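You operate a simulated robot arm through the tools that you are given. There is no shell and no other tool. Be economical: measure what you need, move in short steps, check, and stop when the job is done.

You run a simulated two-armed robot. Do the job below in one go: nothing can be reset, and whatever is moved stays where it is left.

## Task
Put one of the brown eggs from the top of the breakfast bar in the blue bowl. Take the rice box and put it on the pink plate. Switch the hood switch on. Close the top freezer drawer. The order of these instructions is free. What stands upright is to be set down upright.

Only the result counts: the job must be done as asked and must still hold three seconds after the hand-in. Knocking over, shifting, dropping, spilling or breaking anything else fails it.

## Robot
Two 7-joint arms with two-finger parallel grippers on one trunk, on a base that drives. Base frame: it is fixed to the floor where the robot stands at the start and does not move with it; the origin is under the middle of the robot, x ahead of it, y to its left, z up. Units: mm, degrees, N and s.
The left shoulder is at the start at [50, 165, 1155], the right one opposite. With the tool pointing down near the work surface each hand reaches from about 100 to 680 mm from the robot's upright axis, wherever it stands, measured 20 degrees to its own side. Places, roughly: hood switch [1500, 3100, 1600]; top freezer drawer [2800, 2800, 600]; blue bowl [1250, 0, 750]; rice box [750, 3000, 1000]; pink plate [750, 3250, 1000]. Payload 3.91 kg a hand.
Tool frame (each hand has its own): the origin (TCP) lies between the finger pads and is the grasp point; the fingertips stand 30 mm ahead of it; z points along the fingers, y is the line along which they close. The gripper opens to 110 mm. The fingers are 20 mm wide and 10 mm thick; the gripper's body (48 by 112 mm) begins 55 mm behind the TCP.
Orientation is told as [roll, pitch, yaw] about the base's x, y, z axes, in that order, counted from this pose: with the fingers straight down and closing along the base's y, the tool's x points along the base's -x, its y along +y and its z along -z.

## Interface
- The arms move only by the tool send_rows. It takes "left_commands", "right_commands" or both (then of equal length, played together; a hand with none holds still); each is a list of rows, each a list of 7 numbers: the gripper command, from -1 (fully open) to 1 (shut), values between in proportion, then the shift along the tool's x, y, z in units of 25 mm (1.0 is 25 mm), then the turn, a rotation vector about the tool's x, y, z in units of 6 degrees (1.0 is 6 degrees). In form: [[jaw, x, y, z, rx, ry, rz], ...]. A call has 1 to 8 rows; each row shifts and turns the commanded pose from where the row before left it, along the tool's axes as they then stand. A call with a number of a shift or a turn outside -1 to 1 is refused whole. Rows are played at 5 a second. More than 50 mm and 8.6 degrees between two rows, or a gripper value outside its range, and nothing of the call is played. A pose out of reach is approached as far as the arm can. The call stops where the force on the tool passes 40 N (or 10 N more than at its start, if that is more) or the arm is blocked; 0.2 s more then pass. The fingers move at their own pace (about 45 mm/s each) and stop on an object; they squeeze with about 41 N. The grip force told is the motor's: it shows also when the fingers shut on nothing. Time passes only in rows, and 0.2 s behind the last, so rows that do not move let the fingers close. The reply holds the time, the measured pose of the TCP, the force on the tool along the base axes, the opening and the grip force, in the units named above and with some noise.
- Cameras (640 x 400 px; columns grow to the right, rows downward): "scene" is now at [120.6, -14.8, 1338.8]; the picture's right is [-0.16, -0.99, 0.00], its down [-0.43, 0.07, -0.90] and it looks along [0.89, -0.14, -0.44] (base axes); focal length 254 px, centre (320, 200). "left" rides on the left gripper at [72, -17, -103] in its tool frame; the picture's right is [0.23, 0.97, 0.00], its down [-0.76, 0.18, -0.62] and it looks along [-0.61, 0.14, 0.78] (tool axes); focal length 222 px, centre (320, 200). "right" rides on the right gripper at [72, 17, -103] in its tool frame; the picture's right is [-0.23, 0.97, 0.00], its down [-0.76, -0.18, -0.62] and it looks along [-0.61, -0.14, 0.78] (tool axes); focal length 222 px, centre (320, 200). There is no depth. A picture from a camera that has moved, and an enlarged one, comes with that camera's place and axes in the base frame and with its lens.
- capture(camera): a new picture of that camera. The clock stands still meanwhile.
- slide_trunk(by): slides the trunk up (or, below 0, down) by that many mm; the arms and the scene camera ride with it, the base frame stays. It gives what a move gives, with no picture.
- base_move(legs): drives the robot by 1 to 6 legs, each [ahead, left, turn to the left] in mm, mm and degrees, along the robot's own axes; the way and the turn of a leg run together, so that a leg with both is an arc; at most 1500 mm and 180 degrees a leg. The arms and the cameras ride along, it lands a little off, and it stops where it bumps. It gives what a move gives.
- turn_head(pan, tilt): turns the head with the scene camera to pan (to the left, within 80 degrees either way) and tilt (down, from -29 to 69), counted from straight ahead of the robot. It gives what a move gives.
- close_up(camera, box): a new picture of the part [left, top, right, bottom] of that camera's present view, enlarged. The clock stands still meanwhile.
- sign_off(): hands the job in; it is judged then, once.

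Go step by step. Nothing tells you exact positions but the pictures and the camera data: compare them with the known pose of the tool, close in by small moves and look again before you grip or let go. The budget is 165 turns and 138 pictures, counting those below and the enlarged ones. Unless the task says otherwise, let go and move clear before handing in.

The tools are called as a command line: name --argument value ..., lists and objects as JSON in quotes. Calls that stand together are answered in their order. send_rows: Moves the arms, as the interface text tells. Its arguments: {"type":"object","properties":{"left_commands":{"type":"array","items":{"type":"array","items":{"type":"number"}}},"right_commands":{"type":"array","items":{"type":"array","items":{"type":"number"}}}},"required":[]} The other tools are called the same way: slide_trunk (by) slides the trunk up or down; base_move (legs) drives the base; turn_head (pan, tilt) turns the head that bears the scene camera; capture (camera) takes a picture; close_up (camera, box) takes an enlarged picture of a part of a camera's view; sign_off () hands the job in.

At the start:

```text
time: 0.0
left_tcp_pos: [333.4, 115.7, 1229.9]
left_orientation: [0.0, 0.1, 0.0]
left_force: [0.3, -0.3, 0.8]
left_width: 110.1
left_grasp_force: 0.0
right_tcp_pos: [320.1, -146.9, 1208.5]
right_orientation: [0.0, 0.0, -0.1]
right_force: [-0.3, 0.2, -0.1]
right_width: 110.0
right_grasp_force: 0.1
trunk travel left (down, up): [-375.0, 128.0]
robot x, y, heading: [0.0, 4.1, -0.1]
head pan, tilt: [-9.3, 26.1]
```

scene: 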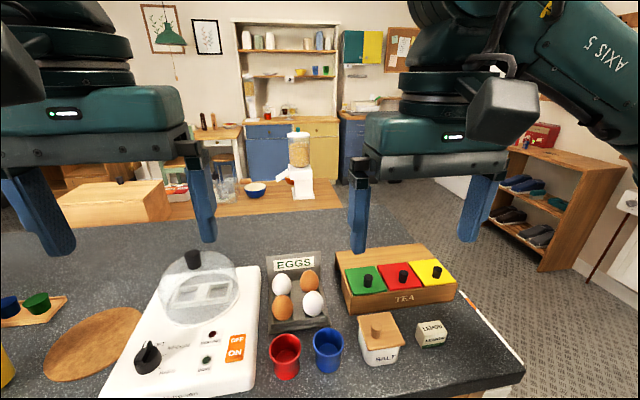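
right: 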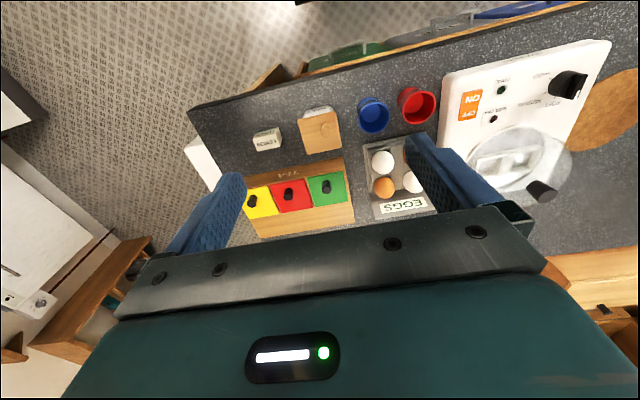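
left: 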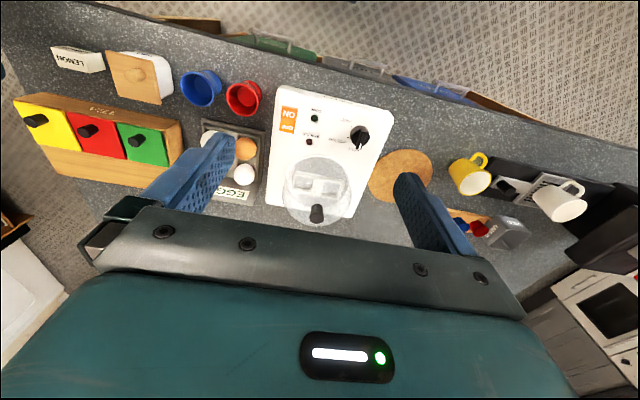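

The brown eggs sit in the tray ahead, near about [590, 7] and [665, -70], and the blue bowl is on a lower table beyond the bar. I'll look closer first.

close_up --camera "scene" --box '[240, 240, 360, 340]'

close_up --camera "scene" --box '[140, 110, 380, 260]'

close_up --camera "right" --box '[340, 120, 460, 220]'

```text
4.00 times, centred on (300, 290) of scene
camera zoom: at [120.6, -14.8, 1338.8], right [-0.16, -0.99, 0.0], down [-0.43, 0.07, -0.9], along [0.89, -0.14, -0.44], focal length 1017 px, centre (400, -160)
```

zoom: 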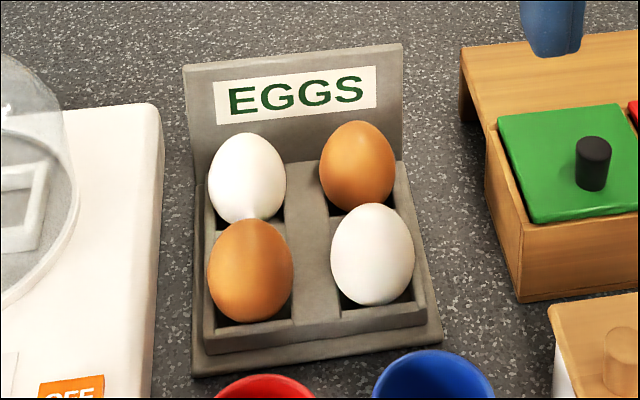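

```text
2.67 times, centred on (260, 185) of scene
camera zoom: at [120.6, -14.8, 1338.8], right [-0.16, -0.99, 0.0], down [-0.43, 0.07, -0.9], along [0.89, -0.14, -0.44], focal length 678 px, centre (480, 240)
```

zoom: 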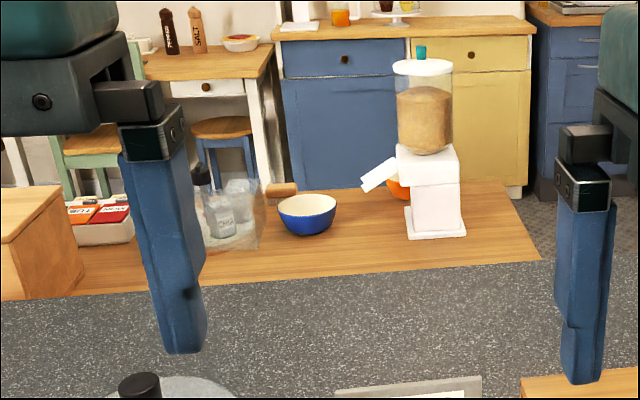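

```text
4.00 times, centred on (400, 170) of right
camera zoom: at [247.5, -129.7, 1312.0], right [0.23, 0.97, 0.0], down [0.76, -0.18, 0.62], along [0.61, -0.14, -0.78], focal length 888 px, centre (0, 320)
```

zoom: 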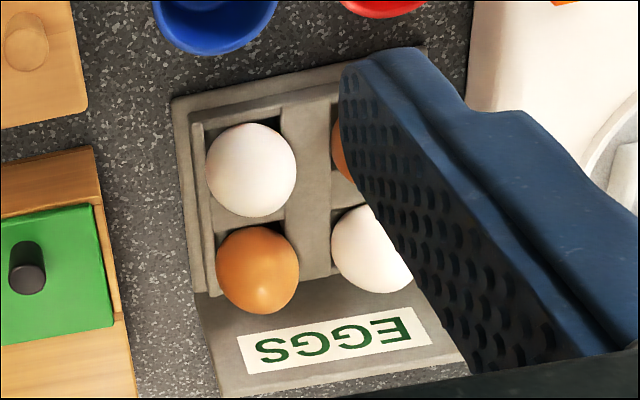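

The two views together put the bar top near z≈890, with egg centres near z≈925: the near-left brown egg at about [490, 2] and the far-right one at [552, -58]. I'll bring the left hand above the near-left egg, turned 45° so the fingers miss the white eggs.

send_rows --left_commands '[[-1, -0.9, -0.65, 0.8, 0, 0, 0], [-1, -0.9, -0.65, 0.8, 0, 0, 0], [-1, -0.9, -0.65, 0.8, 0, 0, 0], [-0.6, -0.9, -0.65, 0.8, 0, 0, 0], [-0.27, -0.9, -0.65, 0.8, 0, 0, 0], [-0.27, -0.9, -0.65, 0.8, 0, 0, 0], [-0.27, -0.9, -0.65, 0.8, 0, 0, 0]]' --right_commands '[[-1, 0, -0.57, 0, 0, 0, 0], [-1, 0, -0.57, 0, 0, 0, 0], [-1, 0, -0.57, 0, 0, 0, 0], [-1, 0, -0.57, 0, 0, 0, 0], [-1, 0, -0.57, 0, 0, 0, 0], [-1, 0, -0.57, 0, 0, 0, 0], [-1, 0, -0.57, 0, 0, 0, 0]]'

send_rows --left_commands '[[-0.27, 0, 0, 0, 0, 0, 0.9375], [-0.27, 0, 0, 0, 0, 0, 0.9375], [-0.27, 0, 0, 0, 0, 0, 0.9375], [-0.27, 0, 0, 0, 0, 0, 0.9375], [-0.27, 0, 0, 0, 0, 0, 0.9375], [-0.27, 0, 0, 0, 0, 0, 0.9375], [-0.27, 0, 0, 0, 0, 0, 0.9375], [-0.27, 0, 0, 0, 0, 0, 0.9375]]'

capture --camera "left"

capture --camera "scene"

```text
time: 1.6
left_tcp_pos: [490.2, 3.6, 1087.5]
left_orientation: [-0.1, 0.1, -0.1]
left_force: [0.4, -0.7, 0.2]
left_width: 70.0
left_grasp_force: 0.0
right_tcp_pos: [321.4, -246.7, 1209.7]
right_orientation: [0.1, 0.0, 0.0]
right_force: [1.2, -0.9, -0.6]
right_width: 109.9
right_grasp_force: 0.1
trunk travel left (down, up): [-375.0, 128.0]
robot x, y, heading: [-1.5, -0.6, -0.0]
head pan, tilt: [-9.3, 26.1]
```

```text
time: 3.4
left_tcp_pos: [491.2, 0.3, 1088.7]
left_orientation: [0.1, 0.0, -45.1]
left_force: [-0.3, -0.7, -0.3]
left_width: 69.9
left_grasp_force: 0.1
right_tcp_pos: [320.9, -245.5, 1209.3]
right_orientation: [0.0, 0.0, 0.0]
right_force: [0.2, -0.7, 0.5]
right_width: 110.0
right_grasp_force: 0.1
trunk travel left (down, up): [-375.0, 128.0]
robot x, y, heading: [2.3, 2.9, -0.0]
head pan, tilt: [-9.3, 26.1]
```

```text
131 pictures are left
camera left: at [426.5, 40.6, 1193.2], right [0.53, 0.85, 0.0], down [0.66, -0.41, 0.62], along [0.53, -0.33, -0.78], focal length 222 px, centre (320, 200)
```

left: 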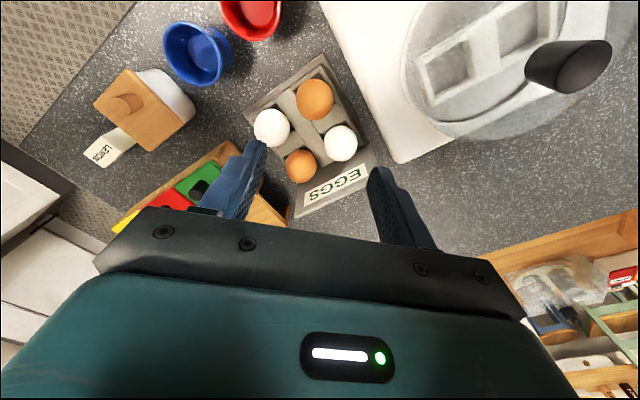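

```text
130 pictures are left
camera scene: at [120.6, -14.8, 1338.8], right [-0.16, -0.99, 0.0], down [-0.43, 0.07, -0.9], along [0.89, -0.14, -0.44], focal length 254 px, centre (320, 200)
```

scene: 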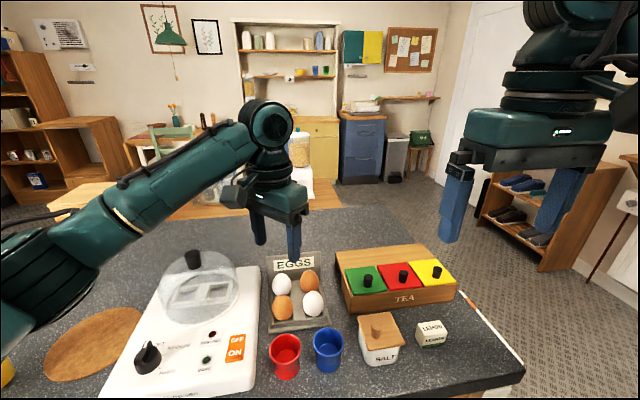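

From the wrist view the near brown egg is at about [480, 0, 932]. I'll centre over it and come down to just above its top.

send_rows --left_commands '[[-0.27, 0.14, -0.14, 0.8, 0, 0, 0], [-0.27, 0.14, -0.14, 0.8, 0, 0, 0], [-0.27, 0, 0, 0.8, 0, 0, 0], [-0.27, 0, 0, 0.8, 0, 0, 0]]'

capture --camera "left"

close_up --camera "scene" --box '[220, 220, 380, 320]'

```text
time: 4.4
left_tcp_pos: [482.0, 1.3, 1009.5]
left_orientation: [0.0, 0.0, -45.0]
left_force: [0.9, -0.3, 0.7]
left_width: 69.8
left_grasp_force: 0.0
right_tcp_pos: [321.4, -244.9, 1209.8]
right_orientation: [0.0, -0.1, 0.0]
right_force: [-0.1, -0.4, 0.1]
right_width: 110.2
right_grasp_force: 0.1
trunk travel left (down, up): [-375.0, 128.0]
robot x, y, heading: [-3.6, -1.3, -0.0]
head pan, tilt: [-9.3, 26.1]
```

```text
129 pictures are left
camera left: at [418.0, 40.2, 1113.7], right [0.53, 0.85, 0.0], down [0.66, -0.41, 0.62], along [0.53, -0.33, -0.78], focal length 222 px, centre (320, 200)
```

left: 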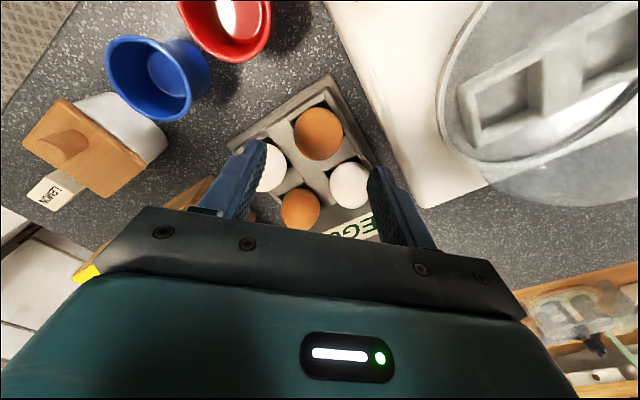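

```text
4.00 times, centred on (300, 270) of scene
camera zoom: at [120.7, -14.8, 1338.8], right [-0.16, -0.99, 0.0], down [-0.43, 0.07, -0.9], along [0.89, -0.14, -0.44], focal length 1017 px, centre (400, -80)
```

zoom: 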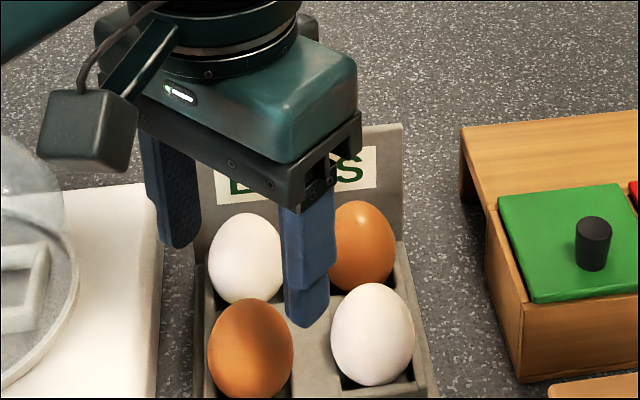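

The egg is centred between the fingers at about [480.5, 0, 932]. I'll come down part of the way and check.

send_rows --left_commands '[[-0.27, 0, -0.08, 0.6, 0, 0, 0], [-0.27, 0, 0, 0.6, 0, 0, 0], [-0.27, 0, 0, 0.4, 0, 0, 0]]'

close_up --camera "left" --box '[200, 80, 440, 230]'

close_up --camera "scene" --box '[220, 250, 380, 350]'

```text
time: 5.2
left_tcp_pos: [478.4, -0.6, 970.1]
left_orientation: [0.0, 0.0, -45.0]
left_force: [0.0, -0.6, -0.2]
left_width: 70.0
left_grasp_force: 0.1
right_tcp_pos: [320.9, -245.6, 1208.9]
right_orientation: [0.1, 0.0, 0.0]
right_force: [-0.1, -0.3, -0.4]
right_width: 109.9
right_grasp_force: 0.1
trunk travel left (down, up): [-375.0, 128.0]
robot x, y, heading: [2.8, 0.5, -0.1]
head pan, tilt: [-9.3, 26.1]
```

```text
2.67 times, centred on (320, 155) of left
camera zoom: at [415.9, 39.5, 1073.9], right [0.53, 0.85, 0.0], down [0.66, -0.41, 0.62], along [0.53, -0.33, -0.78], focal length 592 px, centre (320, 320)
```

zoom: 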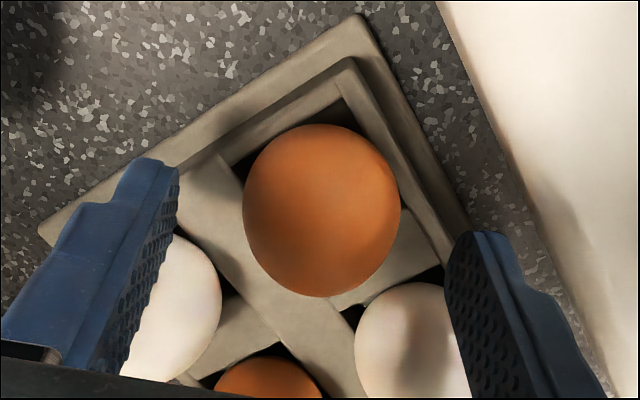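

```text
4.00 times, centred on (300, 300) of scene
camera zoom: at [120.7, -14.8, 1338.8], right [-0.16, -0.99, 0.0], down [-0.43, 0.07, -0.9], along [0.89, -0.14, -0.44], focal length 1017 px, centre (400, -200)
```

zoom: 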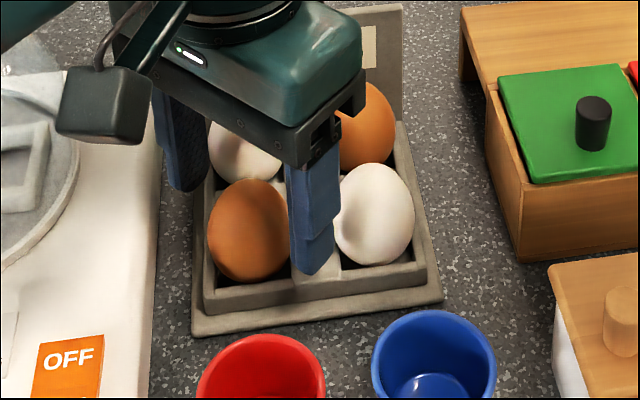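

The egg lies midway between the fingers and both sides are clear. Now down to grip height, then close.

send_rows --left_commands '[[-0.27, -0.06, 0.06, 0.45, 0, 0, 0], [-0.27, 0, 0, 0.45, 0, 0, 0], [0.2, 0, 0, 0, 0, 0, 0], [0.4, 0, 0, 0, 0, 0, 0], [1, 0, 0, 0, 0, 0, 0], [1, 0, 0, 0, 0, 0, 0]]'

close_up --camera "left" --box '[200, 80, 440, 230]'

```text
time: 6.6
left_tcp_pos: [480.9, -0.8, 950.2]
left_orientation: [0.0, -0.3, -44.9]
left_force: [-0.4, -2.7, 28.9]
left_width: 40.1
left_grasp_force: 14.0
right_tcp_pos: [318.8, -245.8, 1209.7]
right_orientation: [0.0, -0.1, -0.1]
right_force: [-0.6, -0.3, -0.7]
right_width: 109.9
right_grasp_force: 0.1
trunk travel left (down, up): [-375.0, 128.0]
robot x, y, heading: [-4.9, 1.1, 0.2]
head pan, tilt: [-9.3, 26.1]
```

```text
2.67 times, centred on (320, 155) of left
camera zoom: at [416.9, 39.2, 1053.5], right [0.53, 0.85, 0.0], down [0.66, -0.41, 0.63], along [0.53, -0.33, -0.78], focal length 592 px, centre (320, 320)
```

zoom: 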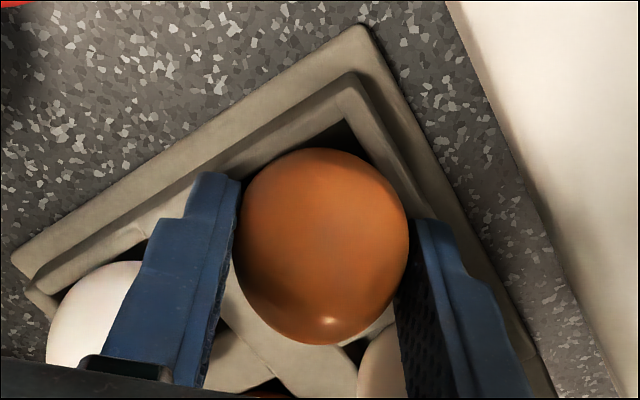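

The fingers are touching something below (about 29 N up). I'll ease up a couple of mm while closing, then read the grip.

send_rows --left_commands '[[1, 0, 0, -0.1, 0, 0, 0], [1, 0, 0, 0, 0, 0, 0], [1, 0, 0, 0, 0, 0, 0]]'

```text
time: 7.4
left_tcp_pos: [481.0, -1.5, 950.0]
left_orientation: [0.1, 0.0, -45.0]
left_force: [3.4, -10.7, 20.5]
left_width: 40.1
left_grasp_force: 14.1
right_tcp_pos: [320.6, -247.3, 1209.6]
right_orientation: [0.1, -0.2, 0.0]
right_force: [-0.8, 0.3, 0.3]
right_width: 109.9
right_grasp_force: 0.0
trunk travel left (down, up): [-375.0, 128.0]
robot x, y, heading: [4.6, 0.9, 0.2]
head pan, tilt: [-9.3, 26.1]
```

It grips at 40 mm. I'll lift gently and look.

send_rows --left_commands '[[1, 0, 0, -0.3, 0, 0, 0], [1, 0, 0, -0.3, 0, 0, 0], [1, 0, 0, -0.4, 0, 0, 0], [1, 0, 0, -0.6, 0, 0, 0], [1, 0, 0, -0.6, 0, 0, 0]]'

capture --camera "left"

close_up --camera "scene" --box '[220, 220, 380, 320]'

```text
time: 8.6
left_tcp_pos: [481.4, 0.4, 1004.1]
left_orientation: [0.0, 0.2, -44.9]
left_force: [-0.6, -0.2, -0.1]
left_width: 0.0
left_grasp_force: 37.8
right_tcp_pos: [320.1, -245.8, 1210.2]
right_orientation: [0.0, 0.1, 0.0]
right_force: [-0.3, -0.6, -0.3]
right_width: 110.1
right_grasp_force: 0.0
trunk travel left (down, up): [-375.0, 128.0]
robot x, y, heading: [0.9, -2.0, 0.2]
head pan, tilt: [-9.3, 26.1]
```

```text
124 pictures are left
camera left: at [417.8, 39.5, 1109.0], right [0.53, 0.85, 0.0], down [0.67, -0.41, 0.62], along [0.53, -0.33, -0.78], focal length 222 px, centre (320, 200)
```

left: 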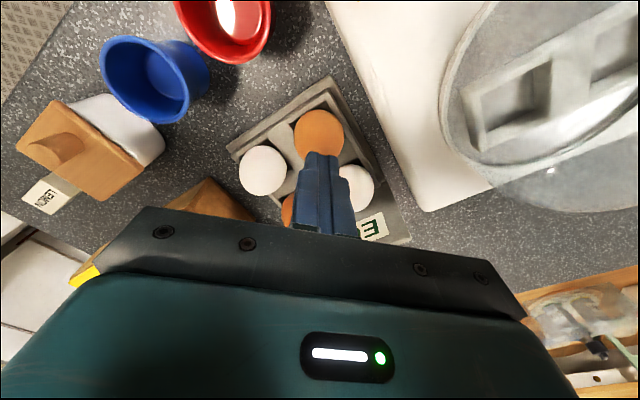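

```text
4.00 times, centred on (300, 270) of scene
camera zoom: at [120.5, -14.8, 1338.7], right [-0.16, -0.99, 0.0], down [-0.43, 0.07, -0.9], along [0.89, -0.14, -0.44], focal length 1017 px, centre (400, -80)
```

zoom: 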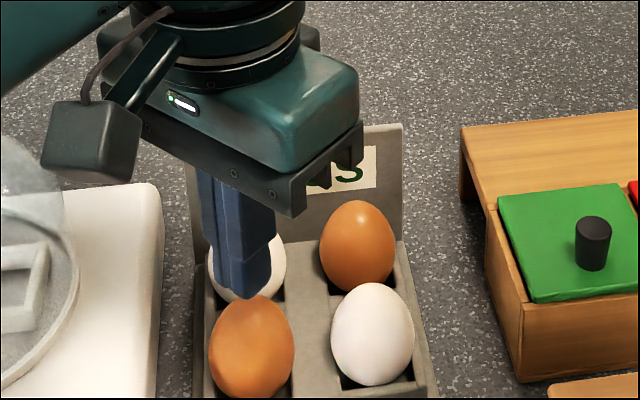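

The grip slipped off the top; the egg is still in place and upright. I think the fingertips were pressing on the tray rim and holding the jaws back, so I'll reopen and try again slightly higher, with no tray contact.

send_rows --left_commands '[[-0.2, 0, 0, 0, 0, 0, 0], [-0.2, 0, 0, 0, 0, 0, 0], [-0.2, 0, 0, 0, 0, 0, 0], [-0.2, 0, 0, 0, 0, 0, 0], [-0.2, 0, 0, 0.7, 0, 0, 0], [-0.2, 0, 0, 0.7, 0, 0, 0], [-0.2, 0, 0, 0.6, 0, 0, 0]]'

close_up --camera "left" --box '[200, 80, 440, 230]'

```text
time: 10.2
left_tcp_pos: [481.5, -0.2, 955.0]
left_orientation: [0.0, 0.0, -45.0]
left_force: [0.1, 0.1, -0.1]
left_width: 65.9
left_grasp_force: 0.1
right_tcp_pos: [322.4, -246.2, 1209.7]
right_orientation: [0.0, 0.0, 0.0]
right_force: [0.7, 0.5, 0.1]
right_width: 110.2
right_grasp_force: 0.1
trunk travel left (down, up): [-375.0, 128.0]
robot x, y, heading: [-3.1, 1.4, -0.1]
head pan, tilt: [-9.3, 26.1]
```

```text
2.67 times, centred on (320, 155) of left
camera zoom: at [417.9, 40.1, 1058.8], right [0.53, 0.85, 0.0], down [0.66, -0.41, 0.62], along [0.53, -0.33, -0.78], focal length 592 px, centre (320, 320)
```

zoom: 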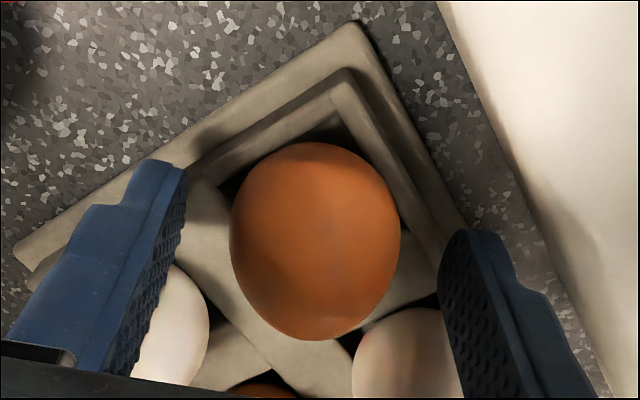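

The egg is still centred, and there is no tray contact at this height. Down 2 mm and close.

send_rows --left_commands '[[-0.2, 0, 0, 0.1, 0, 0, 0], [0.2, 0, 0, 0, 0, 0, 0], [0.3, 0, 0, 0, 0, 0, 0], [1, 0, 0, 0, 0, 0, 0], [1, 0, 0, 0, 0, 0, 0], [1, 0, 0, 0, 0, 0, 0]]'

close_up --camera "left" --box '[200, 80, 440, 230]'

```text
time: 11.6
left_tcp_pos: [481.2, 1.1, 953.0]
left_orientation: [0.0, 0.0, -45.0]
left_force: [-0.3, -1.3, 1.3]
left_width: 39.4
left_grasp_force: 14.5
right_tcp_pos: [320.3, -246.2, 1208.9]
right_orientation: [0.0, 0.0, 0.1]
right_force: [0.7, 0.1, -0.6]
right_width: 110.4
right_grasp_force: 0.0
trunk travel left (down, up): [-375.0, 128.0]
robot x, y, heading: [-1.9, 2.7, -0.3]
head pan, tilt: [-9.3, 26.1]
```

```text
2.67 times, centred on (320, 155) of left
camera zoom: at [417.4, 39.7, 1056.5], right [0.53, 0.85, 0.0], down [0.66, -0.41, 0.62], along [0.53, -0.33, -0.78], focal length 592 px, centre (320, 320)
```

zoom: 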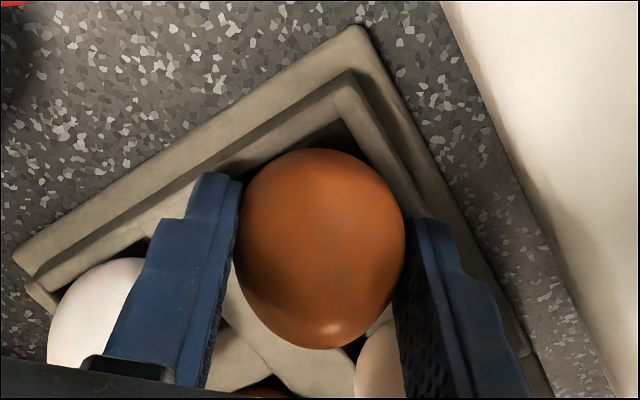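

Now it is gripped with no vertical force. I'll lift a little, slowly, and watch the width.

send_rows --left_commands '[[1, 0, 0, 0, 0, 0, 0], [1, 0, 0, -0.1, 0, 0, 0], [1, 0, 0, -0.1, 0, 0, 0]]'

```text
time: 12.4
left_tcp_pos: [480.8, 0.8, 957.8]
left_orientation: [0.0, 0.1, -44.9]
left_force: [-0.4, -0.4, -0.7]
left_width: 39.3
left_grasp_force: 14.4
right_tcp_pos: [321.5, -246.8, 1210.4]
right_orientation: [0.0, 0.1, 0.0]
right_force: [0.5, 0.0, -0.1]
right_width: 109.9
right_grasp_force: 0.1
trunk travel left (down, up): [-375.0, 128.0]
robot x, y, heading: [1.1, 1.0, -0.2]
head pan, tilt: [-9.3, 26.1]
```

The width held over 5 mm, so the egg is coming along. I'll keep lifting slowly.

send_rows --left_commands '[[1, 0, 0, -0.2, 0, 0, 0], [1, 0, 0, -0.3, 0, 0, 0], [1, 0, 0, -0.4, 0, 0, 0], [1, 0, 0, -0.5, 0, 0, 0], [1, 0, 0, -0.5, 0, 0, 0], [1, 0, 0, -0.6, 0, 0, 0]]'

capture --camera "left"

close_up --camera "scene" --box '[220, 200, 380, 300]'

```text
time: 13.8
left_tcp_pos: [480.4, 1.3, 1020.7]
left_orientation: [-0.1, -0.1, -45.0]
left_force: [0.0, 0.2, -0.4]
left_width: 39.0
left_grasp_force: 14.0
right_tcp_pos: [320.8, -246.1, 1209.9]
right_orientation: [0.0, 0.1, 0.1]
right_force: [0.4, 0.2, 0.4]
right_width: 110.3
right_grasp_force: 0.1
trunk travel left (down, up): [-375.0, 128.0]
robot x, y, heading: [-2.7, -2.3, 0.1]
head pan, tilt: [-9.3, 26.1]
```

```text
120 pictures are left
camera left: at [416.9, 41.0, 1124.3], right [0.53, 0.85, 0.0], down [0.66, -0.41, 0.62], along [0.53, -0.33, -0.78], focal length 222 px, centre (320, 200)
```

left: 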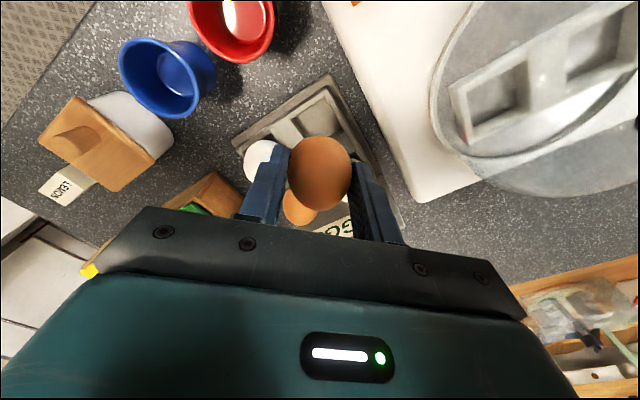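

```text
4.00 times, centred on (300, 250) of scene
camera zoom: at [120.6, -14.8, 1338.8], right [-0.16, -0.99, 0.0], down [-0.43, 0.07, -0.9], along [0.89, -0.14, -0.44], focal length 1017 px, centre (400, 0)
```

zoom: 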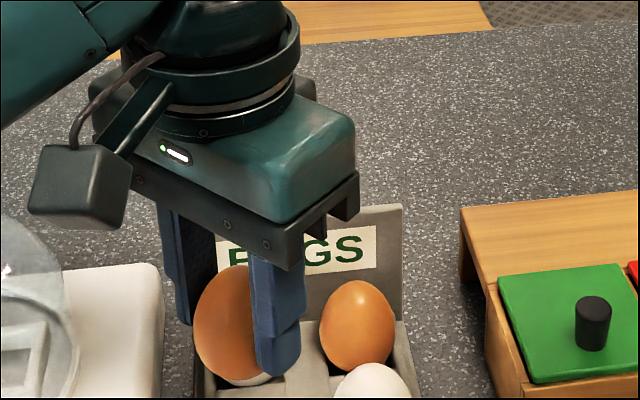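

The egg is held. I'll raise it clear of everything and look around to plan the drive to the bowl.

send_rows --left_commands '[[1, 0, 0, -0.6, 0, 0, 0], [1, 0, 0, -0.6, 0, 0, 0], [1, 0, 0, -0.6, 0, 0, 0], [1, 0, 0, -0.6, 0, 0, 0], [1, 0.3, -0.3, -0.6, 0, 0, 0], [1, 0.5, -0.5, -0.4, 0, 0, 0], [1, 0.5, -0.5, 0, 0, 0, 0], [1, 0.4, -0.4, 0, 0, 0, 0]]'

turn_head --pan -50 --tilt 35

capture --camera "scene"

turn_head --pan 60 --tilt 30

capture --camera "scene"

turn_head --pan 0 --tilt 25

capture --camera "scene"

```text
time: 15.6
left_tcp_pos: [421.8, -0.1, 1103.6]
left_orientation: [0.0, 0.0, -45.0]
left_force: [-0.1, 0.3, -0.7]
left_width: 39.5
left_grasp_force: 14.0
right_tcp_pos: [321.3, -245.0, 1209.1]
right_orientation: [0.0, 0.0, 0.0]
right_force: [-0.6, 0.5, -0.1]
right_width: 109.8
right_grasp_force: 0.1
trunk travel left (down, up): [-375.0, 128.0]
robot x, y, heading: [-1.4, 0.2, -0.2]
head pan, tilt: [-9.3, 26.1]
```

```text
time: 16.7
left_tcp_pos: [422.9, 0.4, 1104.6]
left_orientation: [0.0, 0.0, -45.0]
left_force: [0.2, 0.1, 0.3]
left_width: 39.3
left_grasp_force: 14.3
right_tcp_pos: [321.3, -244.8, 1210.2]
right_orientation: [0.0, 0.0, -0.1]
right_force: [-0.1, 0.2, -0.1]
right_width: 110.0
right_grasp_force: 0.0
trunk travel left (down, up): [-375.0, 128.0]
robot x, y, heading: [-0.3, 3.3, -0.1]
head pan, tilt: [-50.0, 35.0]
```

```text
118 pictures are left
camera scene: at [86.7, -67.4, 1324.8], right [-0.77, -0.64, 0.0], down [-0.37, 0.44, -0.82], along [0.53, -0.63, -0.57], focal length 254 px, centre (320, 200)
```

scene: 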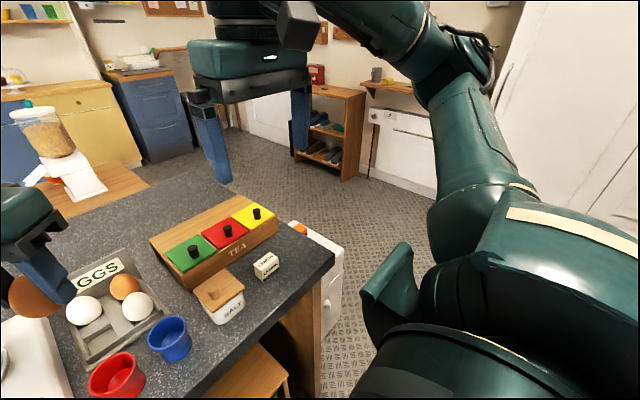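

```text
time: 18.6
left_tcp_pos: [421.3, -0.2, 1104.8]
left_orientation: [0.0, 0.0, -44.9]
left_force: [0.5, -0.1, -1.3]
left_width: 39.4
left_grasp_force: 14.0
right_tcp_pos: [321.6, -244.6, 1209.0]
right_orientation: [0.0, 0.0, 0.0]
right_force: [0.4, -0.7, 0.0]
right_width: 110.0
right_grasp_force: 0.1
trunk travel left (down, up): [-375.0, 128.0]
robot x, y, heading: [-0.9, 1.5, -0.2]
head pan, tilt: [60.0, 30.0]
```

```text
117 pictures are left
camera scene: at [75.3, 78.3, 1332.5], right [0.87, -0.5, 0.0], down [-0.25, -0.43, -0.87], along [0.43, 0.75, -0.5], focal length 254 px, centre (320, 200)
```

scene: 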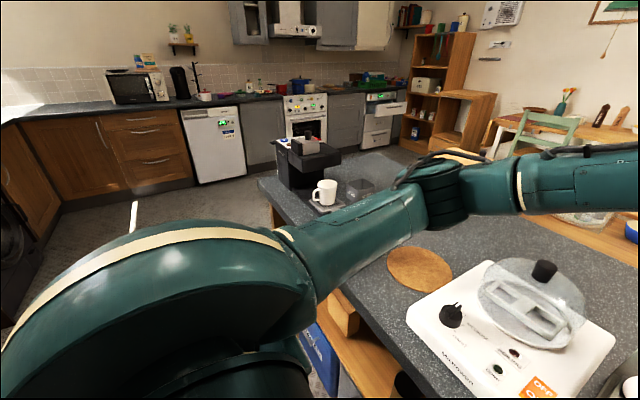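

```text
time: 19.9
left_tcp_pos: [423.1, 0.5, 1104.7]
left_orientation: [0.0, 0.0, -45.0]
left_force: [-0.5, 0.3, -1.6]
left_width: 39.2
left_grasp_force: 14.1
right_tcp_pos: [321.5, -245.7, 1208.6]
right_orientation: [0.1, 0.0, 0.0]
right_force: [0.2, -0.4, 0.5]
right_width: 109.9
right_grasp_force: 0.1
trunk travel left (down, up): [-375.0, 128.0]
robot x, y, heading: [1.1, -1.0, -0.0]
head pan, tilt: [0.0, 25.0]
```

```text
116 pictures are left
camera scene: at [122.2, 0.1, 1340.5], right [0.0, -1.0, 0.0], down [-0.42, 0.0, -0.91], along [0.91, 0.0, -0.42], focal length 254 px, centre (320, 200)
```

scene: 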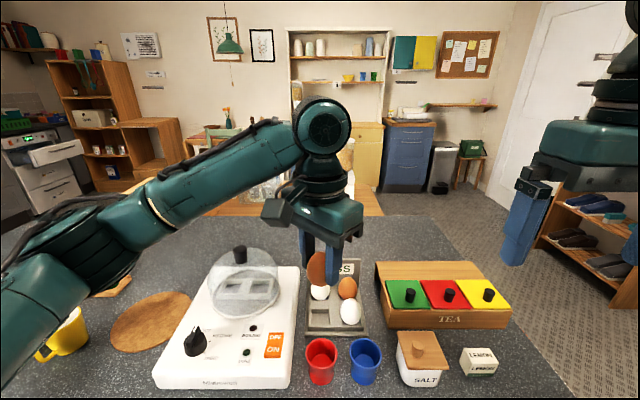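

The bar's right end is near y≈-380, with a white cabinet beside it out to about y≈-580, and the lower table lies beyond. I'll back away a little, drive right around the end and look again.

base_move --legs '[[-100, 0, 0], [0, -1000, 0]]'

turn_head --pan 25 --tilt 25

capture --camera "scene"

turn_head --pan -30 --tilt 25

capture --camera "scene"

```text
time: 25.7
left_tcp_pos: [331.1, -982.3, 1105.0]
left_orientation: [0.0, 0.0, -44.2]
left_force: [-0.3, -0.1, -0.2]
left_width: 39.0
left_grasp_force: 14.2
right_tcp_pos: [233.9, -1229.5, 1210.5]
right_orientation: [0.0, 0.0, 0.7]
right_force: [0.2, -0.8, 0.0]
right_width: 109.9
right_grasp_force: 0.1
trunk travel left (down, up): [-375.0, 128.0]
robot x, y, heading: [-90.2, -994.3, 0.8]
head pan, tilt: [0.0, 25.0]
```

```text
time: 26.6
left_tcp_pos: [331.2, -982.7, 1105.9]
left_orientation: [0.0, 0.1, -44.2]
left_force: [-0.4, 0.7, -0.4]
left_width: 38.8
left_grasp_force: 14.3
right_tcp_pos: [233.3, -1228.9, 1209.2]
right_orientation: [0.0, 0.0, 0.8]
right_force: [-0.3, 0.2, 1.5]
right_width: 110.2
right_grasp_force: 0.1
trunk travel left (down, up): [-375.0, 128.0]
robot x, y, heading: [-88.7, -989.7, 0.8]
head pan, tilt: [25.0, 25.0]
```

```text
115 pictures are left
camera scene: at [22.1, -948.1, 1340.5], right [0.43, -0.9, 0.0], down [-0.38, -0.18, -0.91], along [0.82, 0.39, -0.42], focal length 254 px, centre (320, 200)
```

scene: 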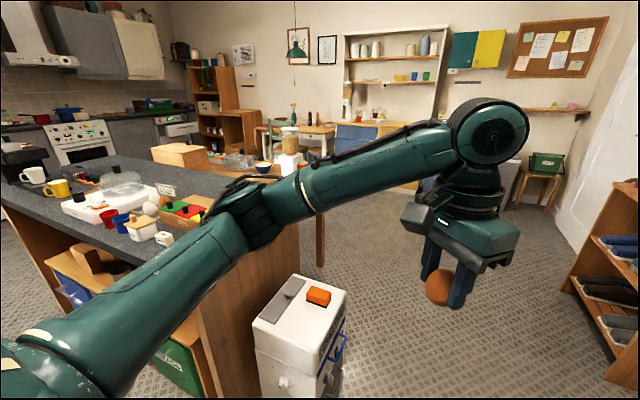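

```text
time: 27.9
left_tcp_pos: [330.9, -982.7, 1106.0]
left_orientation: [0.0, 0.1, -44.2]
left_force: [-0.3, 0.3, -0.6]
left_width: 39.1
left_grasp_force: 14.5
right_tcp_pos: [234.2, -1229.6, 1209.3]
right_orientation: [0.0, 0.1, 0.7]
right_force: [0.7, 0.3, 0.3]
right_width: 110.1
right_grasp_force: 0.1
trunk travel left (down, up): [-375.0, 128.0]
robot x, y, heading: [-88.9, -990.5, 0.7]
head pan, tilt: [-30.0, 25.0]
```

```text
114 pictures are left
camera scene: at [19.5, -1033.0, 1340.5], right [-0.49, -0.87, 0.0], down [-0.37, 0.21, -0.91], along [0.79, -0.44, -0.42], focal length 254 px, centre (320, 200)
```

scene: 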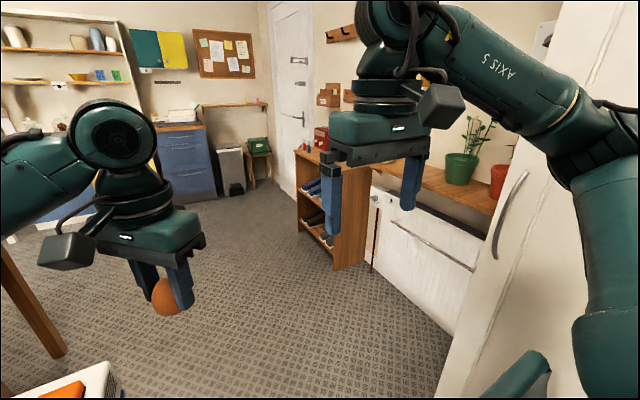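

The white bin-cabinet reaches to about y≈-740 and the wall units start at about -1850, so y≈-1200 passes safely between them. I'll drive there and forward to beyond the table.

base_move --legs '[[0, -210, -0.8], [1500, 0, 0], [500, 0, 0]]'

turn_head --pan 75 --tilt 25

capture --camera "scene"

turn_head --pan 20 --tilt 30

capture --camera "scene"

```text
time: 29.4
left_tcp_pos: [329.4, -1151.6, 1106.6]
left_orientation: [-0.6, -0.7, -44.5]
left_force: [0.5, 0.2, -0.3]
left_width: 39.1
left_grasp_force: 14.3
right_tcp_pos: [231.2, -1394.0, 1213.3]
right_orientation: [-1.1, 0.4, 0.7]
right_force: [-0.1, -0.1, 0.2]
right_width: 110.2
right_grasp_force: 0.0
trunk travel left (down, up): [-375.0, 128.0]
robot x, y, heading: [-93.9, -1170.0, 0.3]
head pan, tilt: [-30.0, 25.0]
stopped in leg 1: the robot was blocked; the commanded pose is now the measured one
```

```text
time: 31.2
left_tcp_pos: [331.4, -1152.7, 1105.2]
left_orientation: [-0.7, -0.8, -44.6]
left_force: [0.2, 0.6, -0.3]
left_width: 39.1
left_grasp_force: 14.5
right_tcp_pos: [231.3, -1395.2, 1213.7]
right_orientation: [-1.2, 0.3, 0.5]
right_force: [0.8, -0.6, 0.5]
right_width: 110.1
right_grasp_force: 0.0
trunk travel left (down, up): [-375.0, 128.0]
robot x, y, heading: [-90.0, -1169.5, 0.4]
head pan, tilt: [75.0, 25.0]
```

```text
113 pictures are left
camera scene: at [-39.2, -1061.3, 1338.8], right [0.97, -0.25, 0.01], down [-0.11, -0.43, -0.9], along [0.23, 0.87, -0.44], focal length 254 px, centre (320, 200)
```

scene: 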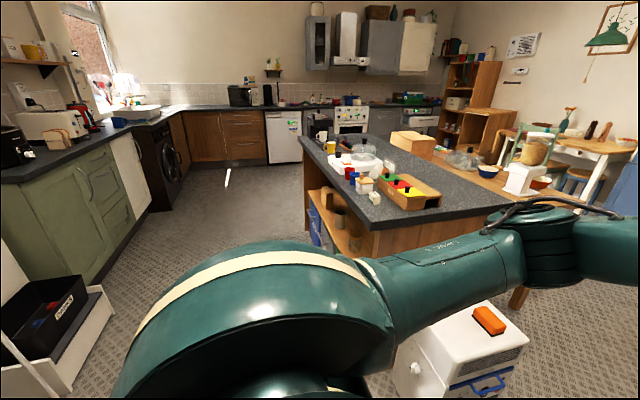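

```text
time: 32.5
left_tcp_pos: [329.6, -1152.1, 1105.9]
left_orientation: [-0.6, -0.8, -44.6]
left_force: [-0.3, 0.9, -1.3]
left_width: 38.7
left_grasp_force: 13.9
right_tcp_pos: [231.5, -1395.2, 1214.1]
right_orientation: [-1.2, 0.2, 0.6]
right_force: [0.1, -0.1, 0.0]
right_width: 109.7
right_grasp_force: 0.0
trunk travel left (down, up): [-375.0, 128.0]
robot x, y, heading: [-91.1, -1170.9, 0.2]
head pan, tilt: [20.0, 30.0]
```

```text
112 pictures are left
camera scene: at [22.1, -1119.3, 1332.1], right [0.35, -0.94, 0.02], down [-0.47, -0.19, -0.86], along [0.81, 0.29, -0.5], focal length 254 px, centre (320, 200)
```

scene: 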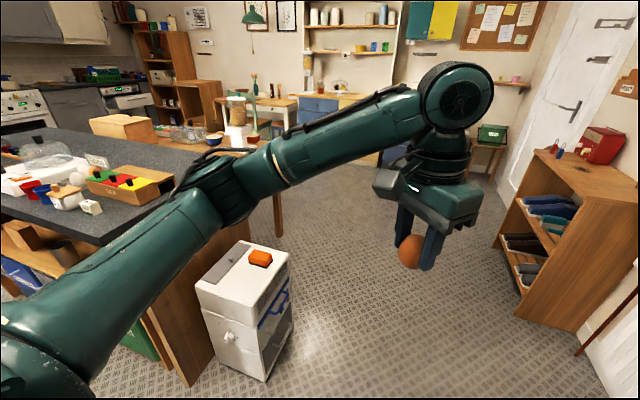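

The robot bumped on its right at y≈-1170 and is slightly tilted. I'll move back left a little and look right.

base_move --legs '[[0, 60, 0]]'

turn_head --pan -75 --tilt 40

capture --camera "scene"

capture --camera "left"

```text
time: 33.5
left_tcp_pos: [332.5, -1106.6, 1105.4]
left_orientation: [-0.1, 0.0, -44.8]
left_force: [-0.6, 0.0, -0.5]
left_width: 39.1
left_grasp_force: 14.0
right_tcp_pos: [232.8, -1350.8, 1209.0]
right_orientation: [-0.1, 0.5, 0.3]
right_force: [-0.2, 0.6, -0.1]
right_width: 110.0
right_grasp_force: 0.1
trunk travel left (down, up): [-375.0, 128.0]
robot x, y, heading: [-92.1, -1108.5, 0.2]
head pan, tilt: [20.0, 30.0]
```

```text
time: 35.2
left_tcp_pos: [331.6, -1107.5, 1105.1]
left_orientation: [0.0, 0.2, -44.7]
left_force: [0.6, -0.1, -0.8]
left_width: 39.0
left_grasp_force: 13.9
right_tcp_pos: [231.7, -1352.2, 1208.2]
right_orientation: [0.0, 0.4, 0.2]
right_force: [0.7, -0.8, -0.1]
right_width: 110.1
right_grasp_force: 0.1
trunk travel left (down, up): [-375.0, 128.0]
robot x, y, heading: [-86.5, -1109.6, 0.2]
head pan, tilt: [-75.0, 40.0]
```

```text
111 pictures are left
camera scene: at [-38.1, -1191.5, 1317.2], right [-0.96, -0.26, 0.0], down [-0.17, 0.62, -0.77], along [0.2, -0.74, -0.64], focal length 254 px, centre (320, 200)
```

scene: 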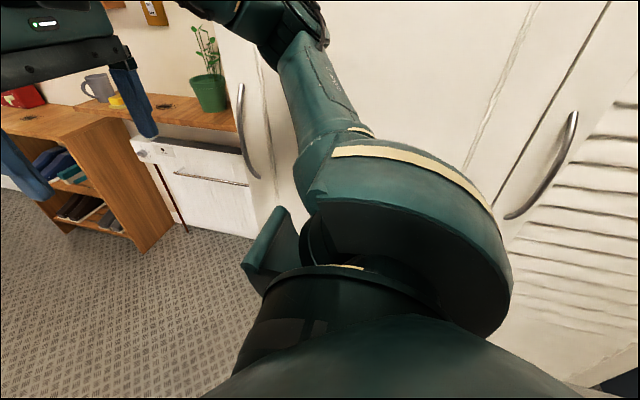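

```text
110 pictures are left
camera left: at [268.4, -1068.2, 1209.0], right [0.52, 0.85, 0.0], down [0.67, -0.41, 0.62], along [0.53, -0.33, -0.78], focal length 222 px, centre (320, 200)
```

left: 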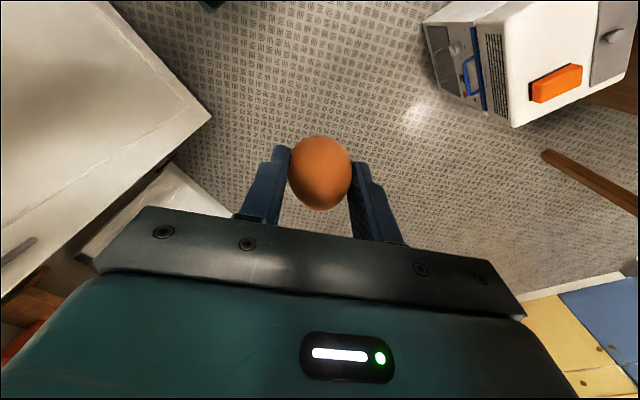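

The right elbow was touching the tall cupboard; the floor box's side is at y≈-695. At y≈-1090 both sides clear, so I'll drive forward there.

base_move --legs '[[0, 20, 0], [1500, 0, 0], [500, 0, 0]]'

turn_head --pan 75 --tilt 25

capture --camera "scene"

turn_head --pan 30 --tilt 25

capture --camera "scene"

```text
time: 45.5
left_tcp_pos: [2329.2, -1028.3, 1104.6]
left_orientation: [0.0, 0.1, -42.4]
left_force: [-0.7, -0.1, -0.3]
left_width: 38.8
left_grasp_force: 14.3
right_tcp_pos: [2237.8, -1276.6, 1208.6]
right_orientation: [-0.1, 0.4, 2.4]
right_force: [0.5, 0.0, -0.3]
right_width: 110.0
right_grasp_force: 0.1
trunk travel left (down, up): [-375.0, 128.0]
robot x, y, heading: [1903.1, -1045.7, 2.2]
head pan, tilt: [-75.0, 40.0]
```

```text
time: 47.9
left_tcp_pos: [2327.8, -1028.6, 1103.2]
left_orientation: [0.0, 0.1, -42.4]
left_force: [-0.9, -0.2, -0.8]
left_width: 39.0
left_grasp_force: 13.8
right_tcp_pos: [2238.8, -1276.9, 1207.5]
right_orientation: [0.0, 0.5, 2.5]
right_force: [0.3, -0.4, 0.9]
right_width: 109.9
right_grasp_force: 0.0
trunk travel left (down, up): [-375.0, 128.0]
robot x, y, heading: [1905.6, -1046.6, 2.2]
head pan, tilt: [75.0, 25.0]
```

```text
109 pictures are left
camera scene: at [1956.3, -956.2, 1340.5], right [0.98, -0.22, 0.0], down [-0.09, -0.41, -0.91], along [0.2, 0.88, -0.42], focal length 254 px, centre (320, 200)
```

scene: 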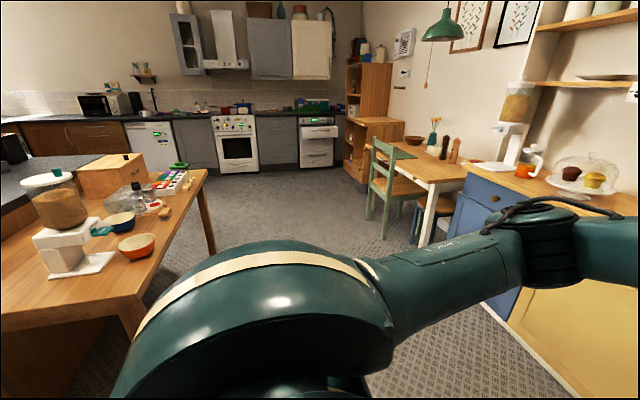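

```text
time: 49.0
left_tcp_pos: [2327.3, -1028.8, 1104.8]
left_orientation: [0.0, 0.1, -42.5]
left_force: [0.2, 0.6, -0.7]
left_width: 39.1
left_grasp_force: 14.2
right_tcp_pos: [2238.7, -1277.3, 1208.7]
right_orientation: [0.1, 0.5, 2.5]
right_force: [0.7, 0.5, 0.0]
right_width: 109.7
right_grasp_force: 0.1
trunk travel left (down, up): [-375.0, 128.0]
robot x, y, heading: [1910.0, -1045.9, 2.4]
head pan, tilt: [30.0, 25.0]
```

```text
108 pictures are left
camera scene: at [2014.0, -996.7, 1340.5], right [0.54, -0.84, 0.0], down [-0.36, -0.23, -0.91], along [0.76, 0.49, -0.42], focal length 254 px, centre (320, 200)
```

scene: 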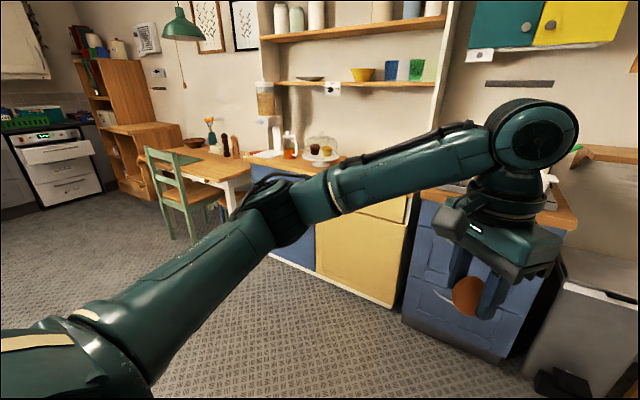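

The blue bowl comes out at about [1343, 120, 813] on the lower table, whose far edge is near x≈1545. I'll drive to about (1905, 300) and face the table (heading 180).

base_move --legs '[[0, 0, 87.7], [1345, 0, 0], [0, 0, 90]]'

turn_head --pan 15 --tilt 40

capture --camera "scene"

capture --camera "left"

```text
time: 63.4
left_tcp_pos: [1543.9, 337.3, 1104.8]
left_orientation: [-0.1, 0.1, 133.3]
left_force: [-0.4, -0.7, -1.1]
left_width: 38.8
left_grasp_force: 14.1
right_tcp_pos: [1651.7, 580.1, 1208.3]
right_orientation: [0.0, 0.4, 178.3]
right_force: [-0.1, 0.5, -0.4]
right_width: 110.3
right_grasp_force: 0.0
trunk travel left (down, up): [-375.0, 128.0]
robot x, y, heading: [1968.5, 325.1, 178.2]
head pan, tilt: [30.0, 25.0]
```

```text
time: 64.1
left_tcp_pos: [1545.6, 338.2, 1105.3]
left_orientation: [0.0, 0.1, 133.3]
left_force: [-0.4, -0.2, -1.3]
left_width: 39.1
left_grasp_force: 14.1
right_tcp_pos: [1652.8, 579.5, 1209.1]
right_orientation: [0.0, 0.3, 178.3]
right_force: [-0.4, 0.5, 0.2]
right_width: 110.0
right_grasp_force: 0.1
trunk travel left (down, up): [-375.0, 128.0]
robot x, y, heading: [1966.3, 327.3, 178.2]
head pan, tilt: [15.0, 40.0]
```

```text
107 pictures are left
camera scene: at [1855.4, 306.6, 1317.3], right [-0.23, 0.97, 0.0], down [0.63, 0.15, -0.77], along [-0.75, -0.18, -0.64], focal length 254 px, centre (320, 200)
```

scene: 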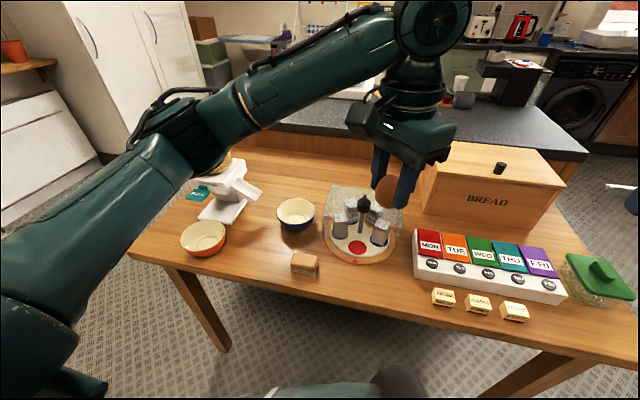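

```text
106 pictures are left
camera left: at [1605.8, 296.6, 1209.1], right [-0.55, -0.83, 0.0], down [-0.65, 0.43, 0.62], along [-0.52, 0.34, -0.78], focal length 222 px, centre (320, 200)
```

left: 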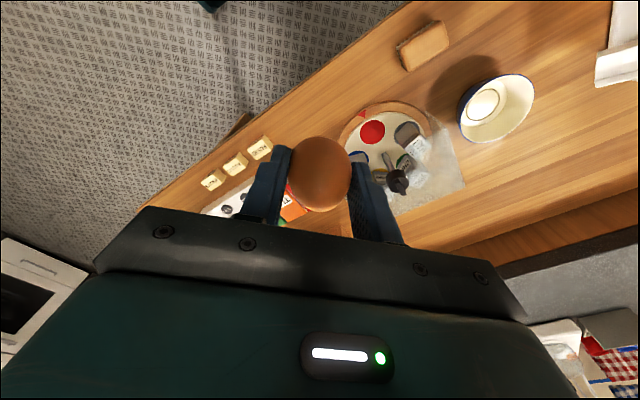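

The bowl is at about [1357, 118], rim near z≈825. I'll carry the egg across at its present height to above it.

send_rows --left_commands '[[1, 0.05, 0.4, 0, 0, 0, 0], [1, 0.08, 0.7, 0, 0, 0, 0], [1, 0.08, 0.8, 0, 0, 0, 0], [1, 0.08, 0.8, 0, 0, 0, 0], [1, 0.08, 0.8, 0, 0, 0, 0], [1, 0.08, 0.8, 0, 0, 0, 0], [1, 0.08, 0.8, 0, 0, 0, 0], [1, 0.08, 0.8, 0, 0, 0, 0]]'

send_rows --left_commands '[[1, 0.1, 0.8, 0, 0, 0, 0], [1, 0.1, 0.8, 0.2, 0, 0, 0], [1, 0.1, 0.8, 0.4, 0, 0, 0], [1, 0.1, 0.8, 0.6, 0, 0, 0], [1, 0.1, 0.8, 0.7, 0, 0, 0], [1, 0.1, 0.8, 0.7, 0, 0, 0], [1, 0.05, 0.5, 0.7, 0, 0, 0], [1, 0.05, 0.2, 0.7, 0, 0, 0]]'

capture --camera "scene"

capture --camera "left"

```text
time: 65.9
left_tcp_pos: [1448.9, 225.7, 1104.8]
left_orientation: [0.0, 0.0, 133.2]
left_force: [-0.3, 0.1, -0.9]
left_width: 38.6
left_grasp_force: 13.8
right_tcp_pos: [1652.9, 580.2, 1209.2]
right_orientation: [0.0, 0.4, 178.3]
right_force: [0.1, -1.1, 0.1]
right_width: 109.9
right_grasp_force: 0.0
trunk travel left (down, up): [-375.0, 128.0]
robot x, y, heading: [1965.6, 324.8, 178.3]
head pan, tilt: [15.0, 40.0]
```

```text
time: 67.7
left_tcp_pos: [1358.3, 115.7, 1005.0]
left_orientation: [-0.1, 0.0, 133.3]
left_force: [0.7, -0.1, 0.2]
left_width: 39.0
left_grasp_force: 14.0
right_tcp_pos: [1651.0, 578.8, 1208.3]
right_orientation: [0.0, 0.4, 178.3]
right_force: [0.5, 0.7, -0.6]
right_width: 110.0
right_grasp_force: 0.1
trunk travel left (down, up): [-375.0, 128.0]
robot x, y, heading: [1967.1, 325.3, 178.1]
head pan, tilt: [15.0, 40.0]
```

```text
105 pictures are left
camera scene: at [1855.2, 306.6, 1317.2], right [-0.23, 0.97, 0.0], down [0.63, 0.15, -0.77], along [-0.75, -0.17, -0.64], focal length 254 px, centre (320, 200)
```

scene: 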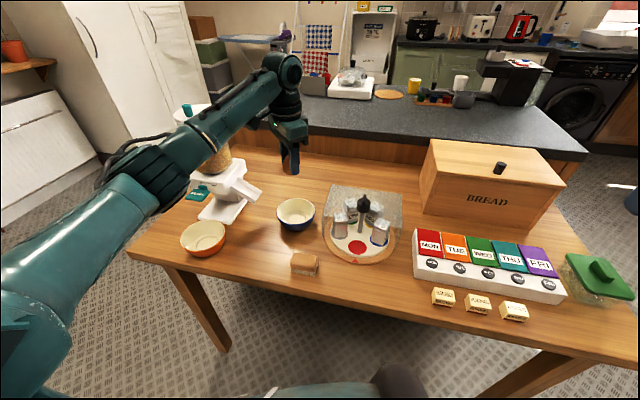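

```text
104 pictures are left
camera left: at [1420.0, 75.6, 1108.2], right [-0.55, -0.83, 0.0], down [-0.65, 0.43, 0.62], along [-0.52, 0.34, -0.78], focal length 222 px, centre (320, 200)
```

left: 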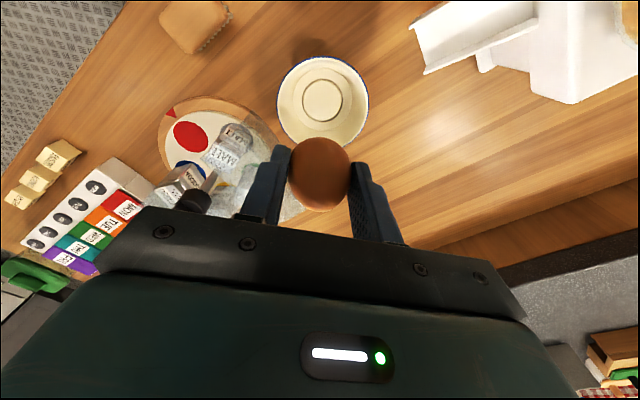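

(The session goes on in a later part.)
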